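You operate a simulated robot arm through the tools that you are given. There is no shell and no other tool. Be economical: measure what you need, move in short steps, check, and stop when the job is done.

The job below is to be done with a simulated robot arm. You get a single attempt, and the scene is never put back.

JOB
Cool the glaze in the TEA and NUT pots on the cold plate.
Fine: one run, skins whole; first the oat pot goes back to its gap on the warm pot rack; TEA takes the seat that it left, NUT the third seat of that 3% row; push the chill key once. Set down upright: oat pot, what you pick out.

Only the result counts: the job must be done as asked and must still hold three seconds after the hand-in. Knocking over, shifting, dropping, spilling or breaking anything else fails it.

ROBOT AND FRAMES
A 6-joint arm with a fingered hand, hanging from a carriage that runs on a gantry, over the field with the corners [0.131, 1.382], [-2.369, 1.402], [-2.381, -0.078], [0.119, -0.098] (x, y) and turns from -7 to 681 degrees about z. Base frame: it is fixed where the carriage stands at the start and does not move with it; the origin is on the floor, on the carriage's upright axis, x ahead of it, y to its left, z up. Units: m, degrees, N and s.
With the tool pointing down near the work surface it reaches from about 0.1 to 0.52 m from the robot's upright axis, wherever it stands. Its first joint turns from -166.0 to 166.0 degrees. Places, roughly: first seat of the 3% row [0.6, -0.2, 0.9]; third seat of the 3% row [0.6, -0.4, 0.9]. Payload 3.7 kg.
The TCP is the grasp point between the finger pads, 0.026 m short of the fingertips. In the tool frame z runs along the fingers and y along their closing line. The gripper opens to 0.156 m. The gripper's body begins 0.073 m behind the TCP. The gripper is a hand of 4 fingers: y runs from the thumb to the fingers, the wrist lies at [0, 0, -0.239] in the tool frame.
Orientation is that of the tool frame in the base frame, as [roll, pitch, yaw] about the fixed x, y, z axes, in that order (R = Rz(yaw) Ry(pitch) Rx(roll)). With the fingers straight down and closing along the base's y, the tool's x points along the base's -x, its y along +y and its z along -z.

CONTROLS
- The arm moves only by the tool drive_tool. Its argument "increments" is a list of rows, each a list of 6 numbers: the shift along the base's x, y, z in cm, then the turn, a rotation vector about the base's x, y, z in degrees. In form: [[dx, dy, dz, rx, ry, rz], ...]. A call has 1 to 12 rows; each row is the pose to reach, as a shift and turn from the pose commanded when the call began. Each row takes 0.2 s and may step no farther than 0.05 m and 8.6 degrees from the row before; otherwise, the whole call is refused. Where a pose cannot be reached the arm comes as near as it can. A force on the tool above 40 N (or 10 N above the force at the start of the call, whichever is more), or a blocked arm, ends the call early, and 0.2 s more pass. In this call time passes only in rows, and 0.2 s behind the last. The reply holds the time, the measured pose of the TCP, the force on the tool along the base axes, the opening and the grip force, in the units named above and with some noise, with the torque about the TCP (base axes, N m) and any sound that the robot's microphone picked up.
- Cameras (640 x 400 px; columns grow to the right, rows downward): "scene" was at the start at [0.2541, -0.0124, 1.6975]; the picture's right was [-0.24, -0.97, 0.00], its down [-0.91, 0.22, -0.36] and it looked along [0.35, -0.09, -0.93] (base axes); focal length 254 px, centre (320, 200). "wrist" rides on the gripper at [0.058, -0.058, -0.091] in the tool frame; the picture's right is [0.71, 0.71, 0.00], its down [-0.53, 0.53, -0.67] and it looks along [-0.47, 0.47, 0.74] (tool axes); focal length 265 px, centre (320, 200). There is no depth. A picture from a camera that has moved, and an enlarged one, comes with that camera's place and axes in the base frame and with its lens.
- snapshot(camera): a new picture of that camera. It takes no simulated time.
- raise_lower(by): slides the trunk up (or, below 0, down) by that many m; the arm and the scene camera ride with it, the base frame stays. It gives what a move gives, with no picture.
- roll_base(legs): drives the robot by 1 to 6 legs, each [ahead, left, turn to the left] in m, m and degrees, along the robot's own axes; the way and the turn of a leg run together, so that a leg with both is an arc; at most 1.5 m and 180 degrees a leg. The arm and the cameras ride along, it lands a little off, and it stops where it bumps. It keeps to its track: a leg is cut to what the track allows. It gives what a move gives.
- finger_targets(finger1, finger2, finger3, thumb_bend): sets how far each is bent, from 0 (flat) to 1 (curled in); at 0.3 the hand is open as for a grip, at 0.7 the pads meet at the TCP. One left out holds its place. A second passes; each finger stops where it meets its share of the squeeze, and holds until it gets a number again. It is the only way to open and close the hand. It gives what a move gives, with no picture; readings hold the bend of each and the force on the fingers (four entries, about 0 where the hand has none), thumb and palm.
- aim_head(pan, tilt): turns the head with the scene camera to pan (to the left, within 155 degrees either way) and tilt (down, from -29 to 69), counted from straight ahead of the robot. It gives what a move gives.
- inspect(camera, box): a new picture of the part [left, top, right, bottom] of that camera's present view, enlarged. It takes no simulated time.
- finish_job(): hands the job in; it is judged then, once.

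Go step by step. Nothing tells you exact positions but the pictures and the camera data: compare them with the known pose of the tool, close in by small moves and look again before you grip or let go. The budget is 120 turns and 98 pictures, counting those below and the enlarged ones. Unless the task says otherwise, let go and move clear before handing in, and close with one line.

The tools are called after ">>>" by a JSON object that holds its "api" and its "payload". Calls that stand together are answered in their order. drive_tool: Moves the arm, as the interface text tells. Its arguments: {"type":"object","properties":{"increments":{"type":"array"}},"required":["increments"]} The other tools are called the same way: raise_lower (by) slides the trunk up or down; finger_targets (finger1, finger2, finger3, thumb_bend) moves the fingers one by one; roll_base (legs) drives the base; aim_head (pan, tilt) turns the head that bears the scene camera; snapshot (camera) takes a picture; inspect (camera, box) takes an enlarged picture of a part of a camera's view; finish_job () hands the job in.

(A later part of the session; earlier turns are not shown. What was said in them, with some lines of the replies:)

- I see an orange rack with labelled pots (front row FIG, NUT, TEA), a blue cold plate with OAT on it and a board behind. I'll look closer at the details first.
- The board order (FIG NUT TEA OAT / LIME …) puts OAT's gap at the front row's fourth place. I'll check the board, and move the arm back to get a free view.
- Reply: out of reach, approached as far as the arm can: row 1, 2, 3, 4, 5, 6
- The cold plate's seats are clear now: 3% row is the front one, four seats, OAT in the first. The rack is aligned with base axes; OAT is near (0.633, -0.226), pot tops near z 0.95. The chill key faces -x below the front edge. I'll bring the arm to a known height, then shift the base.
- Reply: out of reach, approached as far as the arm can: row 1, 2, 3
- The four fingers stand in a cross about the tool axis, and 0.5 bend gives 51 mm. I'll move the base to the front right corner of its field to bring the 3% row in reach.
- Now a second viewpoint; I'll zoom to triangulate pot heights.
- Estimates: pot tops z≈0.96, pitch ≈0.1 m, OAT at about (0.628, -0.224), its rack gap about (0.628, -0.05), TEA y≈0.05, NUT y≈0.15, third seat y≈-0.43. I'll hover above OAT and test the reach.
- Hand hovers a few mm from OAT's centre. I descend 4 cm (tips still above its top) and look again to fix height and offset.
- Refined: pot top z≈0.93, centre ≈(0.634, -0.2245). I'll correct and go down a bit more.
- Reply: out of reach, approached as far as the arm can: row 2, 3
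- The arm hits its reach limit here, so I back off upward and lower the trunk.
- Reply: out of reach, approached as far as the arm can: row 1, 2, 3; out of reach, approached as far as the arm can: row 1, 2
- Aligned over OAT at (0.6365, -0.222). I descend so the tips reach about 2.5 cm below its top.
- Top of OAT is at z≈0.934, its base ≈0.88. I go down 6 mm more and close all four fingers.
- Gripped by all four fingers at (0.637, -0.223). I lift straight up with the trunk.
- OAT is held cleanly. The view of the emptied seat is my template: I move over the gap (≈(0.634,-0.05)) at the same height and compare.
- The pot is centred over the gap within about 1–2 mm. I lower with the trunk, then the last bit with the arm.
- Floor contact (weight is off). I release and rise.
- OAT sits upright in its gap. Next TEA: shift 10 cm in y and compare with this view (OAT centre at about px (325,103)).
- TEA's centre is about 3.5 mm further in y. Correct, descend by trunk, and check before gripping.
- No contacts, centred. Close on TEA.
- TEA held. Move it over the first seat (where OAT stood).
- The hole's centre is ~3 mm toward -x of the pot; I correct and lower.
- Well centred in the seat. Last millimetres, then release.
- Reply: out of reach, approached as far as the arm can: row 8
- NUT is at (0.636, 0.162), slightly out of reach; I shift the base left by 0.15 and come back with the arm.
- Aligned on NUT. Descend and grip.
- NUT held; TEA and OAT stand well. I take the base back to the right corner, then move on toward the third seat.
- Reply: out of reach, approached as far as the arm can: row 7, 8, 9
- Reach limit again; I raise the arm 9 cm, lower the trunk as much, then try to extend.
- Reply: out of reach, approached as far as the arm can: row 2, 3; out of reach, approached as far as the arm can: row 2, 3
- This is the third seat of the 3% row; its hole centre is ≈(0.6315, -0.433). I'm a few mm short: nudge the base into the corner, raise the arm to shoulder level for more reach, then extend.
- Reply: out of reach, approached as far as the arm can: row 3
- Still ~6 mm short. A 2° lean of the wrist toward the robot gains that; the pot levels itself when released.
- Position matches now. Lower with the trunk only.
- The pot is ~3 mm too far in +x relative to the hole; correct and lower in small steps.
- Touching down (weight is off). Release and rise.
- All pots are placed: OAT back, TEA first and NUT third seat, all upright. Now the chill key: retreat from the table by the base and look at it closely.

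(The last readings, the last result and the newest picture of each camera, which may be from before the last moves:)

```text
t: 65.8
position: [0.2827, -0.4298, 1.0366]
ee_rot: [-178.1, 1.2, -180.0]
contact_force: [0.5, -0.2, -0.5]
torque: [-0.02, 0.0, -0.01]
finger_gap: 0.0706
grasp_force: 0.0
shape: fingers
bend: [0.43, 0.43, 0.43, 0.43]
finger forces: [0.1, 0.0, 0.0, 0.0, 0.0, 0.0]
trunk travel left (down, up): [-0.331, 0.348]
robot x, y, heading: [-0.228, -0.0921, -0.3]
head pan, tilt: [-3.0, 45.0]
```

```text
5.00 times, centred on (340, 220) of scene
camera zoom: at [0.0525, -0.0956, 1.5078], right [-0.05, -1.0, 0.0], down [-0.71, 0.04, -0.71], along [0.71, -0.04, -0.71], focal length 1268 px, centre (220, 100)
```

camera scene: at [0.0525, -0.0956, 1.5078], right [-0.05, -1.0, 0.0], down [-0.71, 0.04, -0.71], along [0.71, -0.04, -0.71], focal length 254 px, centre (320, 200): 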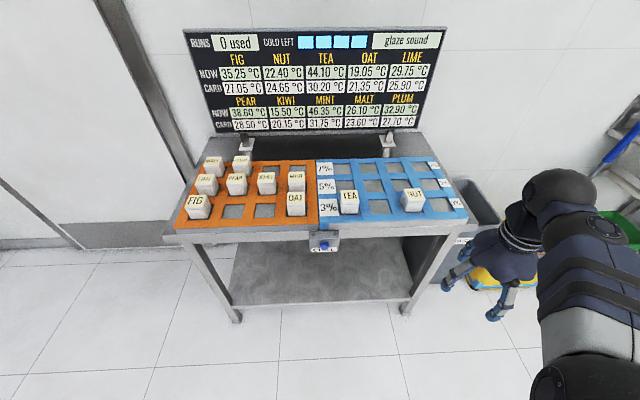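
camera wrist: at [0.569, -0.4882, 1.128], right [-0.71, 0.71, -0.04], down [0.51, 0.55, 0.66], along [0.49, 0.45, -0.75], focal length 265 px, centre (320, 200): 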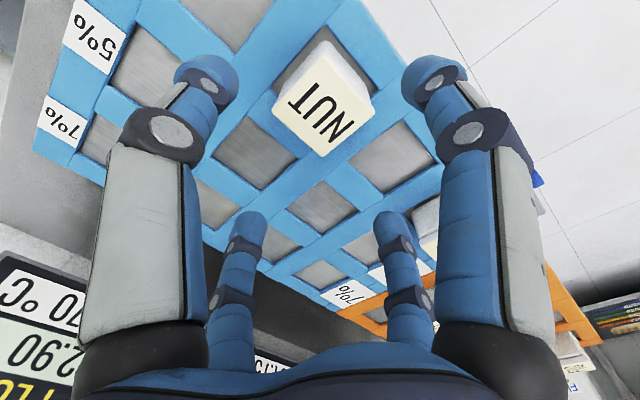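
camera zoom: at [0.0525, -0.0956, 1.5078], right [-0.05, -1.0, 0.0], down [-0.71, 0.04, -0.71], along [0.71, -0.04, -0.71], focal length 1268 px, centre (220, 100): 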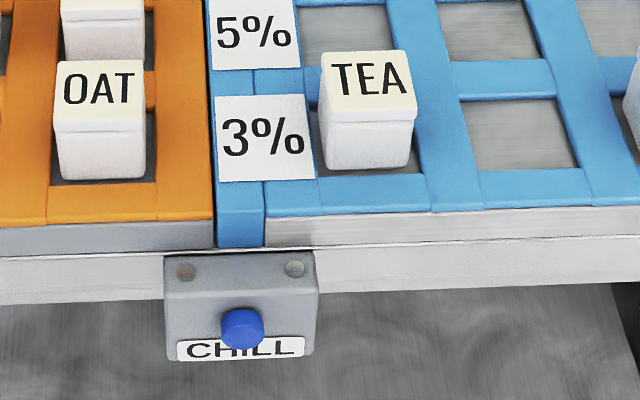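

The key's tip is at about (0.52, -0.134, 0.833), facing -x on the box below the table edge. I'll close the hand, bring it in front of the key and tilt the fingers forward to push along +x.

>>> {"api": "finger_targets", "payload": {"finger1": 0.7, "finger2": 0.7, "finger3": 0.7, "thumb_bend": 0.7}}

>>> {"api": "drive_tool", "payload": {"increments": [[0, 4.5, 0, 1, 0.5, 0], [0, 9, 0, 2, 1, 0], [0, 13.5, 0, 2, 1, 0], [0, 18, -1, 2, 1, 0], [0, 22.5, -2, 2, 1, 0], [0, 27, -3, 2, 1, 0], [0, 29.6, -4, 2, 1, 0]]}}

>>> {"api": "drive_tool", "payload": {"increments": [[0, 0, -1, 0, -8, 0], [0, 0, -2, 0, -16, 0], [0, 0, -4, 0, -24, 0], [0, 0, -6, 0, -32, 0], [0, 0, -8, 0, -40, 0], [0, 0, -10, 0, -48, 0], [0, 0, -12, 0, -56, 0], [0, 0, -13, 0, -64, 0]]}}

>>> {"api": "snapshot", "payload": {"camera": "scene"}}

>>> {"api": "snapshot", "payload": {"camera": "wrist"}}

```text
t: 66.8
position: [0.2807, -0.4311, 1.037]
ee_rot: [-178.0, 1.1, 179.9]
contact_force: [0.0, 0.2, -1.0]
torque: [-0.03, -0.01, -0.02]
finger_gap: 0.0
grasp_force: 0.0
shape: fingers
bend: [0.69, 0.69, 0.69, 0.69]
finger forces: [0.0, 0.1, 0.0, 0.0, 0.0, 0.0]
trunk travel left (down, up): [-0.331, 0.348]
robot x, y, heading: [-0.2309, -0.0903, -0.2]
head pan, tilt: [-3.0, 45.0]
```

```text
t: 68.4
position: [0.3149, -0.1387, 1.0068]
ee_rot: [179.9, -0.2, 180.0]
contact_force: [-0.2, 0.0, -0.1]
torque: [0.03, 0.05, -0.03]
finger_gap: 0.0
grasp_force: 0.0
shape: fingers
bend: [0.69, 0.69, 0.69, 0.69]
finger forces: [0.0, 0.0, 0.1, 0.0, 0.1, 0.0]
out of reach, approached as far as the arm can: row 2, 3, 4, 5, 6, 7
trunk travel left (down, up): [-0.331, 0.348]
robot x, y, heading: [-0.2292, -0.0879, -0.1]
head pan, tilt: [-3.0, 45.0]
```

```text
t: 70.2
position: [0.3138, -0.1399, 0.8768]
ee_rot: [-179.9, 64.2, -179.9]
contact_force: [0.4, 0.1, -0.3]
torque: [0.03, 0.02, -0.03]
finger_gap: 0.0
grasp_force: 0.0
shape: fingers
bend: [0.69, 0.69, 0.69, 0.69]
finger forces: [0.0, 0.0, 0.1, 0.0, 0.0, 0.1]
out of reach, approached as far as the arm can: row 1, 2, 3, 4, 5
trunk travel left (down, up): [-0.331, 0.348]
robot x, y, heading: [-0.2257, -0.0914, -0.2]
head pan, tilt: [-3.0, 45.0]
```

```text
33 pictures are left
camera scene: at [0.0524, -0.0957, 1.5079], right [-0.05, -1.0, 0.0], down [-0.71, 0.04, -0.71], along [0.71, -0.04, -0.71], focal length 254 px, centre (320, 200)
```

scene: 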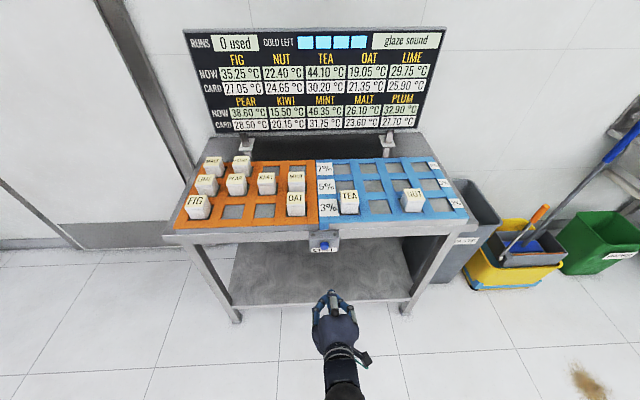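

```text
32 pictures are left
camera wrist: at [0.2071, -0.1984, 0.8644], right [-0.31, 0.71, -0.64], down [-0.37, 0.53, 0.76], along [0.88, 0.47, 0.1], focal length 265 px, centre (320, 200)
```

wrist: 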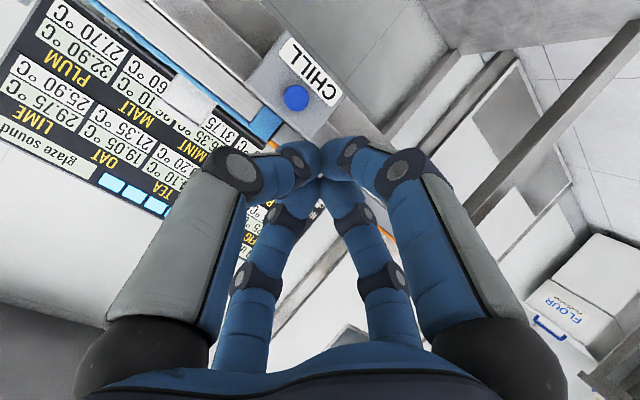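

The tip is about 18 cm before the key, slightly high. Roll the base 12 cm ahead and align height and y.

>>> {"api": "roll_base", "payload": {"legs": [[0.11, 0, 0]]}}

>>> {"api": "drive_tool", "payload": {"increments": [[0, 0.3, -1.8, 0, 0, 0], [1, 0.3, -3.6, 0, 0, 0], [3, 0.3, -3.6, 0, 0, 0]]}}

>>> {"api": "snapshot", "payload": {"camera": "wrist"}}

>>> {"api": "aim_head", "payload": {"pan": -3, "tilt": 55}}

>>> {"api": "snapshot", "payload": {"camera": "scene"}}

```text
t: 71.4
position: [0.4254, -0.1396, 0.8771]
ee_rot: [179.8, 64.1, 179.8]
contact_force: [-0.1, 0.3, 0.8]
torque: [0.0, -0.01, 0.01]
finger_gap: 0.0
grasp_force: 0.1
shape: fingers
bend: [0.69, 0.69, 0.69, 0.69]
finger forces: [0.0, 0.0, 0.0, 0.1, 0.0, 0.0]
trunk travel left (down, up): [-0.331, 0.348]
robot x, y, heading: [-0.1166, -0.0902, 0.1]
head pan, tilt: [-3.0, 45.0]
```

```text
t: 72.2
position: [0.4567, -0.1374, 0.8409]
ee_rot: [179.9, 64.1, 179.8]
contact_force: [-0.5, -0.6, 0.3]
torque: [0.02, 0.0, -0.01]
finger_gap: 0.0
grasp_force: 0.0
shape: fingers
bend: [0.69, 0.69, 0.69, 0.69]
finger forces: [0.1, 0.0, 0.0, 0.1, 0.0, 0.0]
trunk travel left (down, up): [-0.331, 0.348]
robot x, y, heading: [-0.1187, -0.0914, -0.1]
head pan, tilt: [-3.0, 45.0]
```

```text
31 pictures are left
camera wrist: at [0.3485, -0.1953, 0.8288], right [-0.31, 0.71, -0.64], down [-0.37, 0.53, 0.77], along [0.88, 0.47, 0.1], focal length 265 px, centre (320, 200)
```

wrist: 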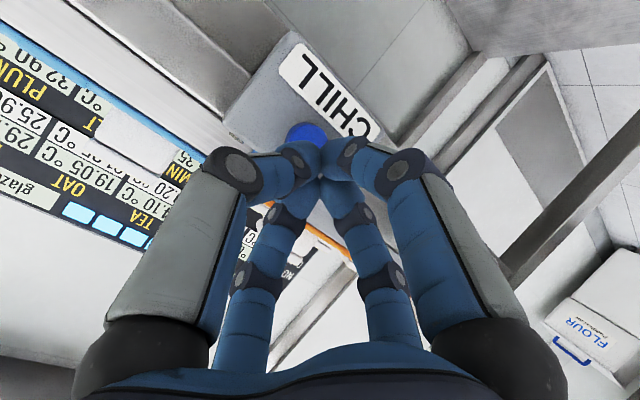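

```text
t: 73.0
position: [0.4564, -0.1368, 0.8407]
ee_rot: [180.0, 64.2, 179.7]
contact_force: [-0.1, -0.7, 0.5]
torque: [0.02, -0.04, -0.02]
finger_gap: 0.0
grasp_force: 0.2
shape: fingers
bend: [0.69, 0.69, 0.69, 0.69]
finger forces: [0.0, 0.1, 0.0, 0.1, 0.0, 0.0]
trunk travel left (down, up): [-0.331, 0.348]
robot x, y, heading: [-0.1201, -0.09, 0.1]
head pan, tilt: [-3.0, 55.0]
```

```text
30 pictures are left
camera scene: at [0.1534, -0.0953, 1.4945], right [-0.05, -1.0, 0.0], down [-0.82, 0.04, -0.57], along [0.57, -0.03, -0.82], focal length 254 px, centre (320, 200)
```

scene: 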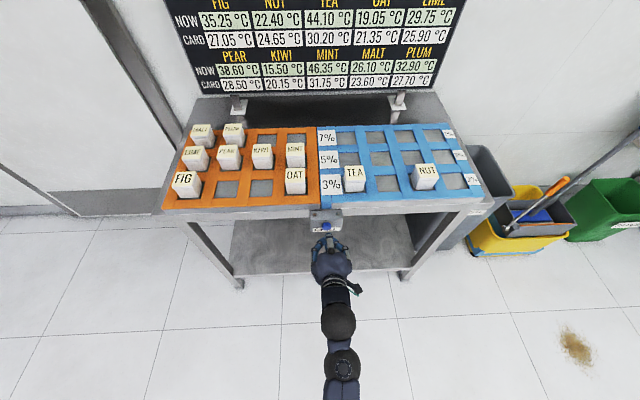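

>>> {"api": "inspect", "payload": {"camera": "scene", "box": [290, 190, 370, 250]}}

>>> {"api": "inspect", "payload": {"camera": "wrist", "box": [220, 80, 420, 220]}}

```text
6.67 times, centred on (330, 220) of scene
camera zoom: at [0.1534, -0.0953, 1.4945], right [-0.05, -1.0, 0.0], down [-0.82, 0.04, -0.57], along [0.57, -0.03, -0.82], focal length 1691 px, centre (253, 67)
```

zoom: 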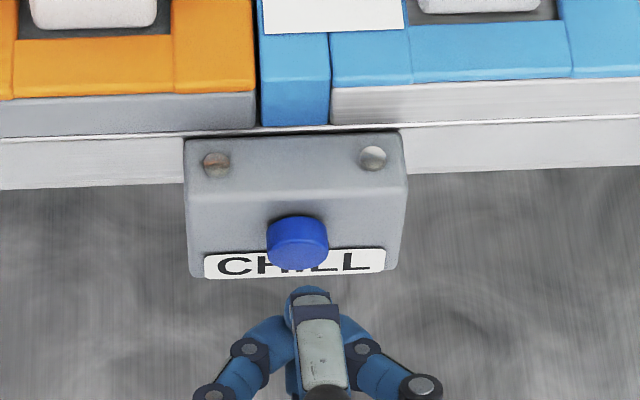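

```text
2.86 times, centred on (320, 150) of wrist
camera zoom: at [0.3479, -0.1952, 0.8287], right [-0.31, 0.71, -0.64], down [-0.37, 0.53, 0.77], along [0.88, 0.47, 0.1], focal length 758 px, centre (320, 343)
```

zoom: 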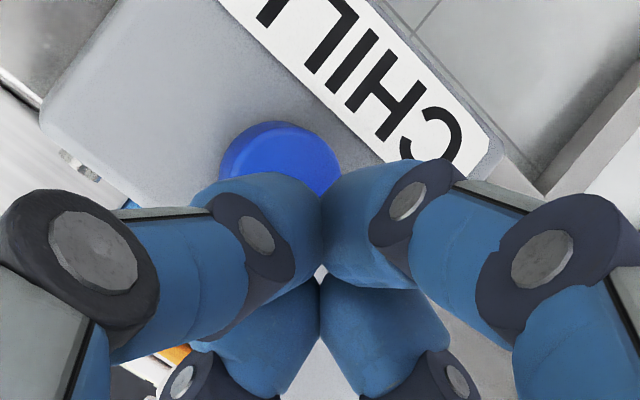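

Key centre ≈ (0.521, -0.137, 0.823). Lower 6 mm and advance carefully until contact.

>>> {"api": "drive_tool", "payload": {"increments": [[0, 0, -0.6, 0, 0, 0], [1.5, 0, -0.6, 0, 0, 0], [2.7, 0, -0.6, 0, 0, 0]]}}

>>> {"api": "inspect", "payload": {"camera": "scene", "box": [290, 190, 370, 250]}}

>>> {"api": "inspect", "payload": {"camera": "wrist", "box": [220, 80, 420, 220]}}

```text
t: 73.8
position: [0.4838, -0.1367, 0.8353]
ee_rot: [179.8, 64.0, 179.9]
contact_force: [0.0, -1.0, 0.4]
torque: [-0.01, -0.01, 0.0]
finger_gap: 0.0
grasp_force: 0.1
shape: fingers
bend: [0.69, 0.69, 0.69, 0.69]
finger forces: [0.0, 0.0, 0.0, 0.0, 0.0, 0.1]
trunk travel left (down, up): [-0.331, 0.348]
robot x, y, heading: [-0.1166, -0.0893, -0.3]
head pan, tilt: [-3.0, 55.0]
```

```text
6.67 times, centred on (330, 220) of scene
camera zoom: at [0.1535, -0.0953, 1.4945], right [-0.05, -1.0, 0.0], down [-0.82, 0.04, -0.57], along [0.57, -0.03, -0.82], focal length 1691 px, centre (253, 67)
```

zoom: 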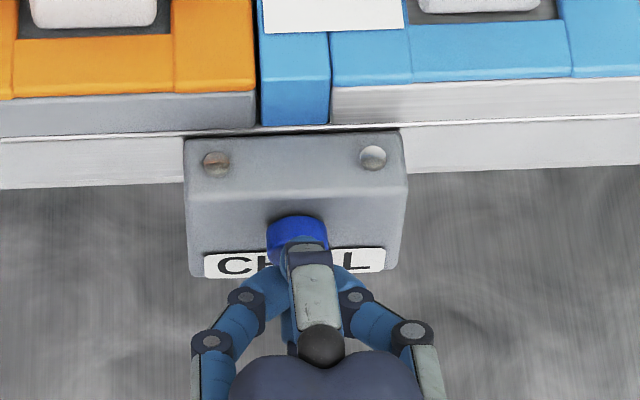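

```text
2.86 times, centred on (320, 150) of wrist
camera zoom: at [0.375, -0.1952, 0.8226], right [-0.31, 0.71, -0.64], down [-0.37, 0.53, 0.77], along [0.88, 0.47, 0.1], focal length 758 px, centre (320, 343)
```

zoom: 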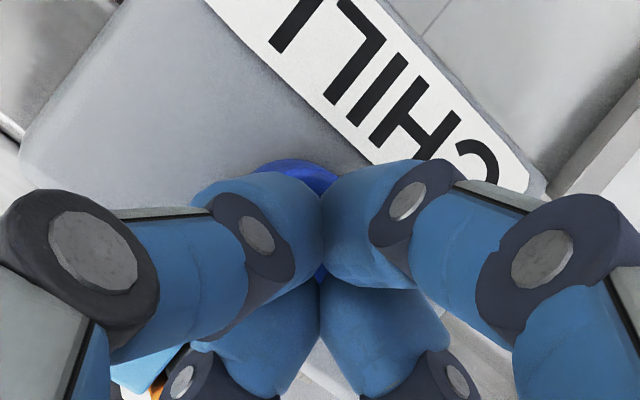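

Centred on the key, no contact yet. Push slowly.

>>> {"api": "drive_tool", "payload": {"increments": [[0.3, 0, 0, 0, 0, 0], [0.6, 0, 0, 0, 0, 0], [0.9, 0, 0, 0, 0, 0], [1.2, 0, 0, 0, 0, 0]]}}

>>> {"api": "aim_head", "payload": {"pan": -3, "tilt": 40}}

>>> {"api": "snapshot", "payload": {"camera": "scene"}}

```text
t: 74.8
position: [0.4943, -0.1373, 0.8335]
ee_rot: [180.0, 64.0, 179.8]
contact_force: [-2.7, 0.0, 2.3]
torque: [0.05, 0.02, 0.0]
finger_gap: 0.0
grasp_force: 0.2
shape: fingers
bend: [0.69, 0.69, 0.69, 0.69]
finger forces: [0.1, 0.0, 0.0, 0.0, 0.0, 0.0]
trunk travel left (down, up): [-0.331, 0.348]
robot x, y, heading: [-0.1169, -0.0933, -0.1]
head pan, tilt: [-3.0, 55.0]
heard: click
```

```text
t: 75.5
position: [0.4938, -0.1381, 0.8346]
ee_rot: [179.9, 64.1, 179.8]
contact_force: [-3.2, -0.6, 0.2]
torque: [0.02, 0.0, 0.01]
finger_gap: 0.0
grasp_force: 0.1
shape: fingers
bend: [0.69, 0.69, 0.7, 0.69]
finger forces: [0.0, 0.0, 0.1, 0.0, 0.0, 0.1]
trunk travel left (down, up): [-0.331, 0.348]
robot x, y, heading: [-0.1206, -0.0925, -0.2]
head pan, tilt: [-3.0, 40.0]
```

```text
25 pictures are left
camera scene: at [0.1659, -0.0961, 1.5149], right [-0.05, -1.0, 0.0], down [-0.64, 0.03, -0.77], along [0.76, -0.04, -0.64], focal length 254 px, centre (320, 200)
```

scene: 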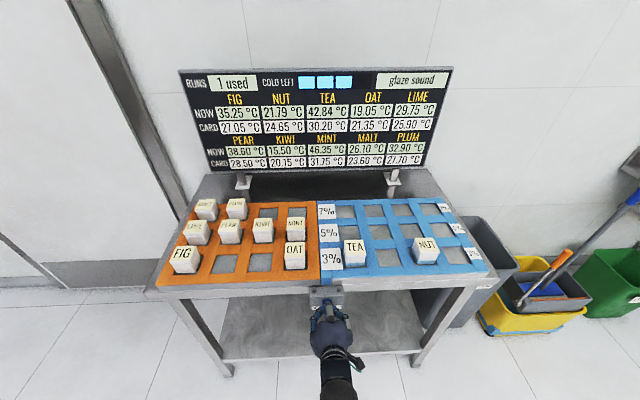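

A click was heard: 1 run used, one cold bar spent, glaze sound, and TEA and NUT have cooled. I back straight off the key and check.

>>> {"api": "drive_tool", "payload": {"increments": [[-2, 0, 0, 0, 0, 0], [-5, 0, 0, 0, 0, 0], [-9, 0, 0, 0, 0, 0], [-12, 0, 0, 0, 0, 0]]}}

>>> {"api": "roll_base", "payload": {"legs": [[-0.15, 0, 0]]}}

>>> {"api": "inspect", "payload": {"camera": "scene", "box": [150, 50, 510, 310]}}

```text
t: 76.5
position: [0.3746, -0.1365, 0.8346]
ee_rot: [179.8, 64.0, 179.7]
contact_force: [-0.3, -0.3, -0.7]
torque: [0.0, -0.01, 0.01]
finger_gap: 0.0
grasp_force: 0.2
shape: fingers
bend: [0.69, 0.69, 0.69, 0.69]
finger forces: [0.0, 0.0, 0.1, 0.0, 0.0, 0.0]
trunk travel left (down, up): [-0.331, 0.348]
robot x, y, heading: [-0.1218, -0.0906, -0.2]
head pan, tilt: [-3.0, 40.0]
```

```text
t: 77.9
position: [0.2256, -0.1364, 0.8355]
ee_rot: [180.0, 64.1, 179.9]
contact_force: [-0.3, -0.2, 0.1]
torque: [0.01, 0.02, 0.02]
finger_gap: 0.0001
grasp_force: 0.1
shape: fingers
bend: [0.69, 0.69, 0.69, 0.69]
finger forces: [0.0, 0.0, 0.0, 0.0, 0.0, 0.1]
trunk travel left (down, up): [-0.331, 0.348]
robot x, y, heading: [-0.2686, -0.0894, -0.4]
head pan, tilt: [-3.0, 40.0]
```

```text
1.54 times, centred on (330, 180) of scene
camera zoom: at [0.0167, -0.0955, 1.515], right [-0.05, -1.0, 0.0], down [-0.64, 0.03, -0.77], along [0.76, -0.04, -0.64], focal length 390 px, centre (305, 231)
```

zoom: 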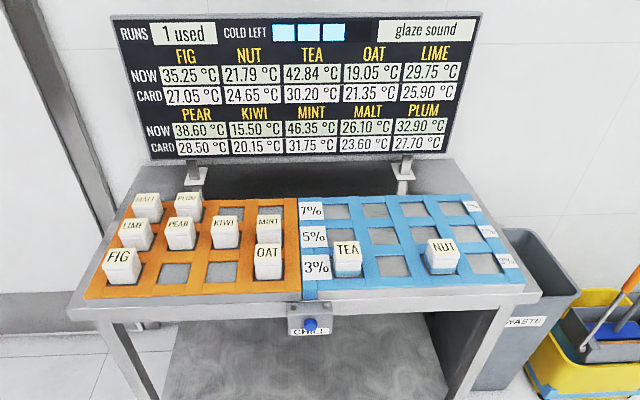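

The board shows one run with the glaze sound. OAT is in its gap, TEA in seat 1 and NUT in seat 3, and the hand is clear, so I hand in.

>>> {"api": "finish_job", "payload": {}}

```text
The job is handed in.
```

The job is handed in: the oat pot is back in its gap on the warm rack, TEA stands in the first seat of the 3% row and NUT in the third. The chill key was pushed once, and the board showed 1 run used and "glaze sound".
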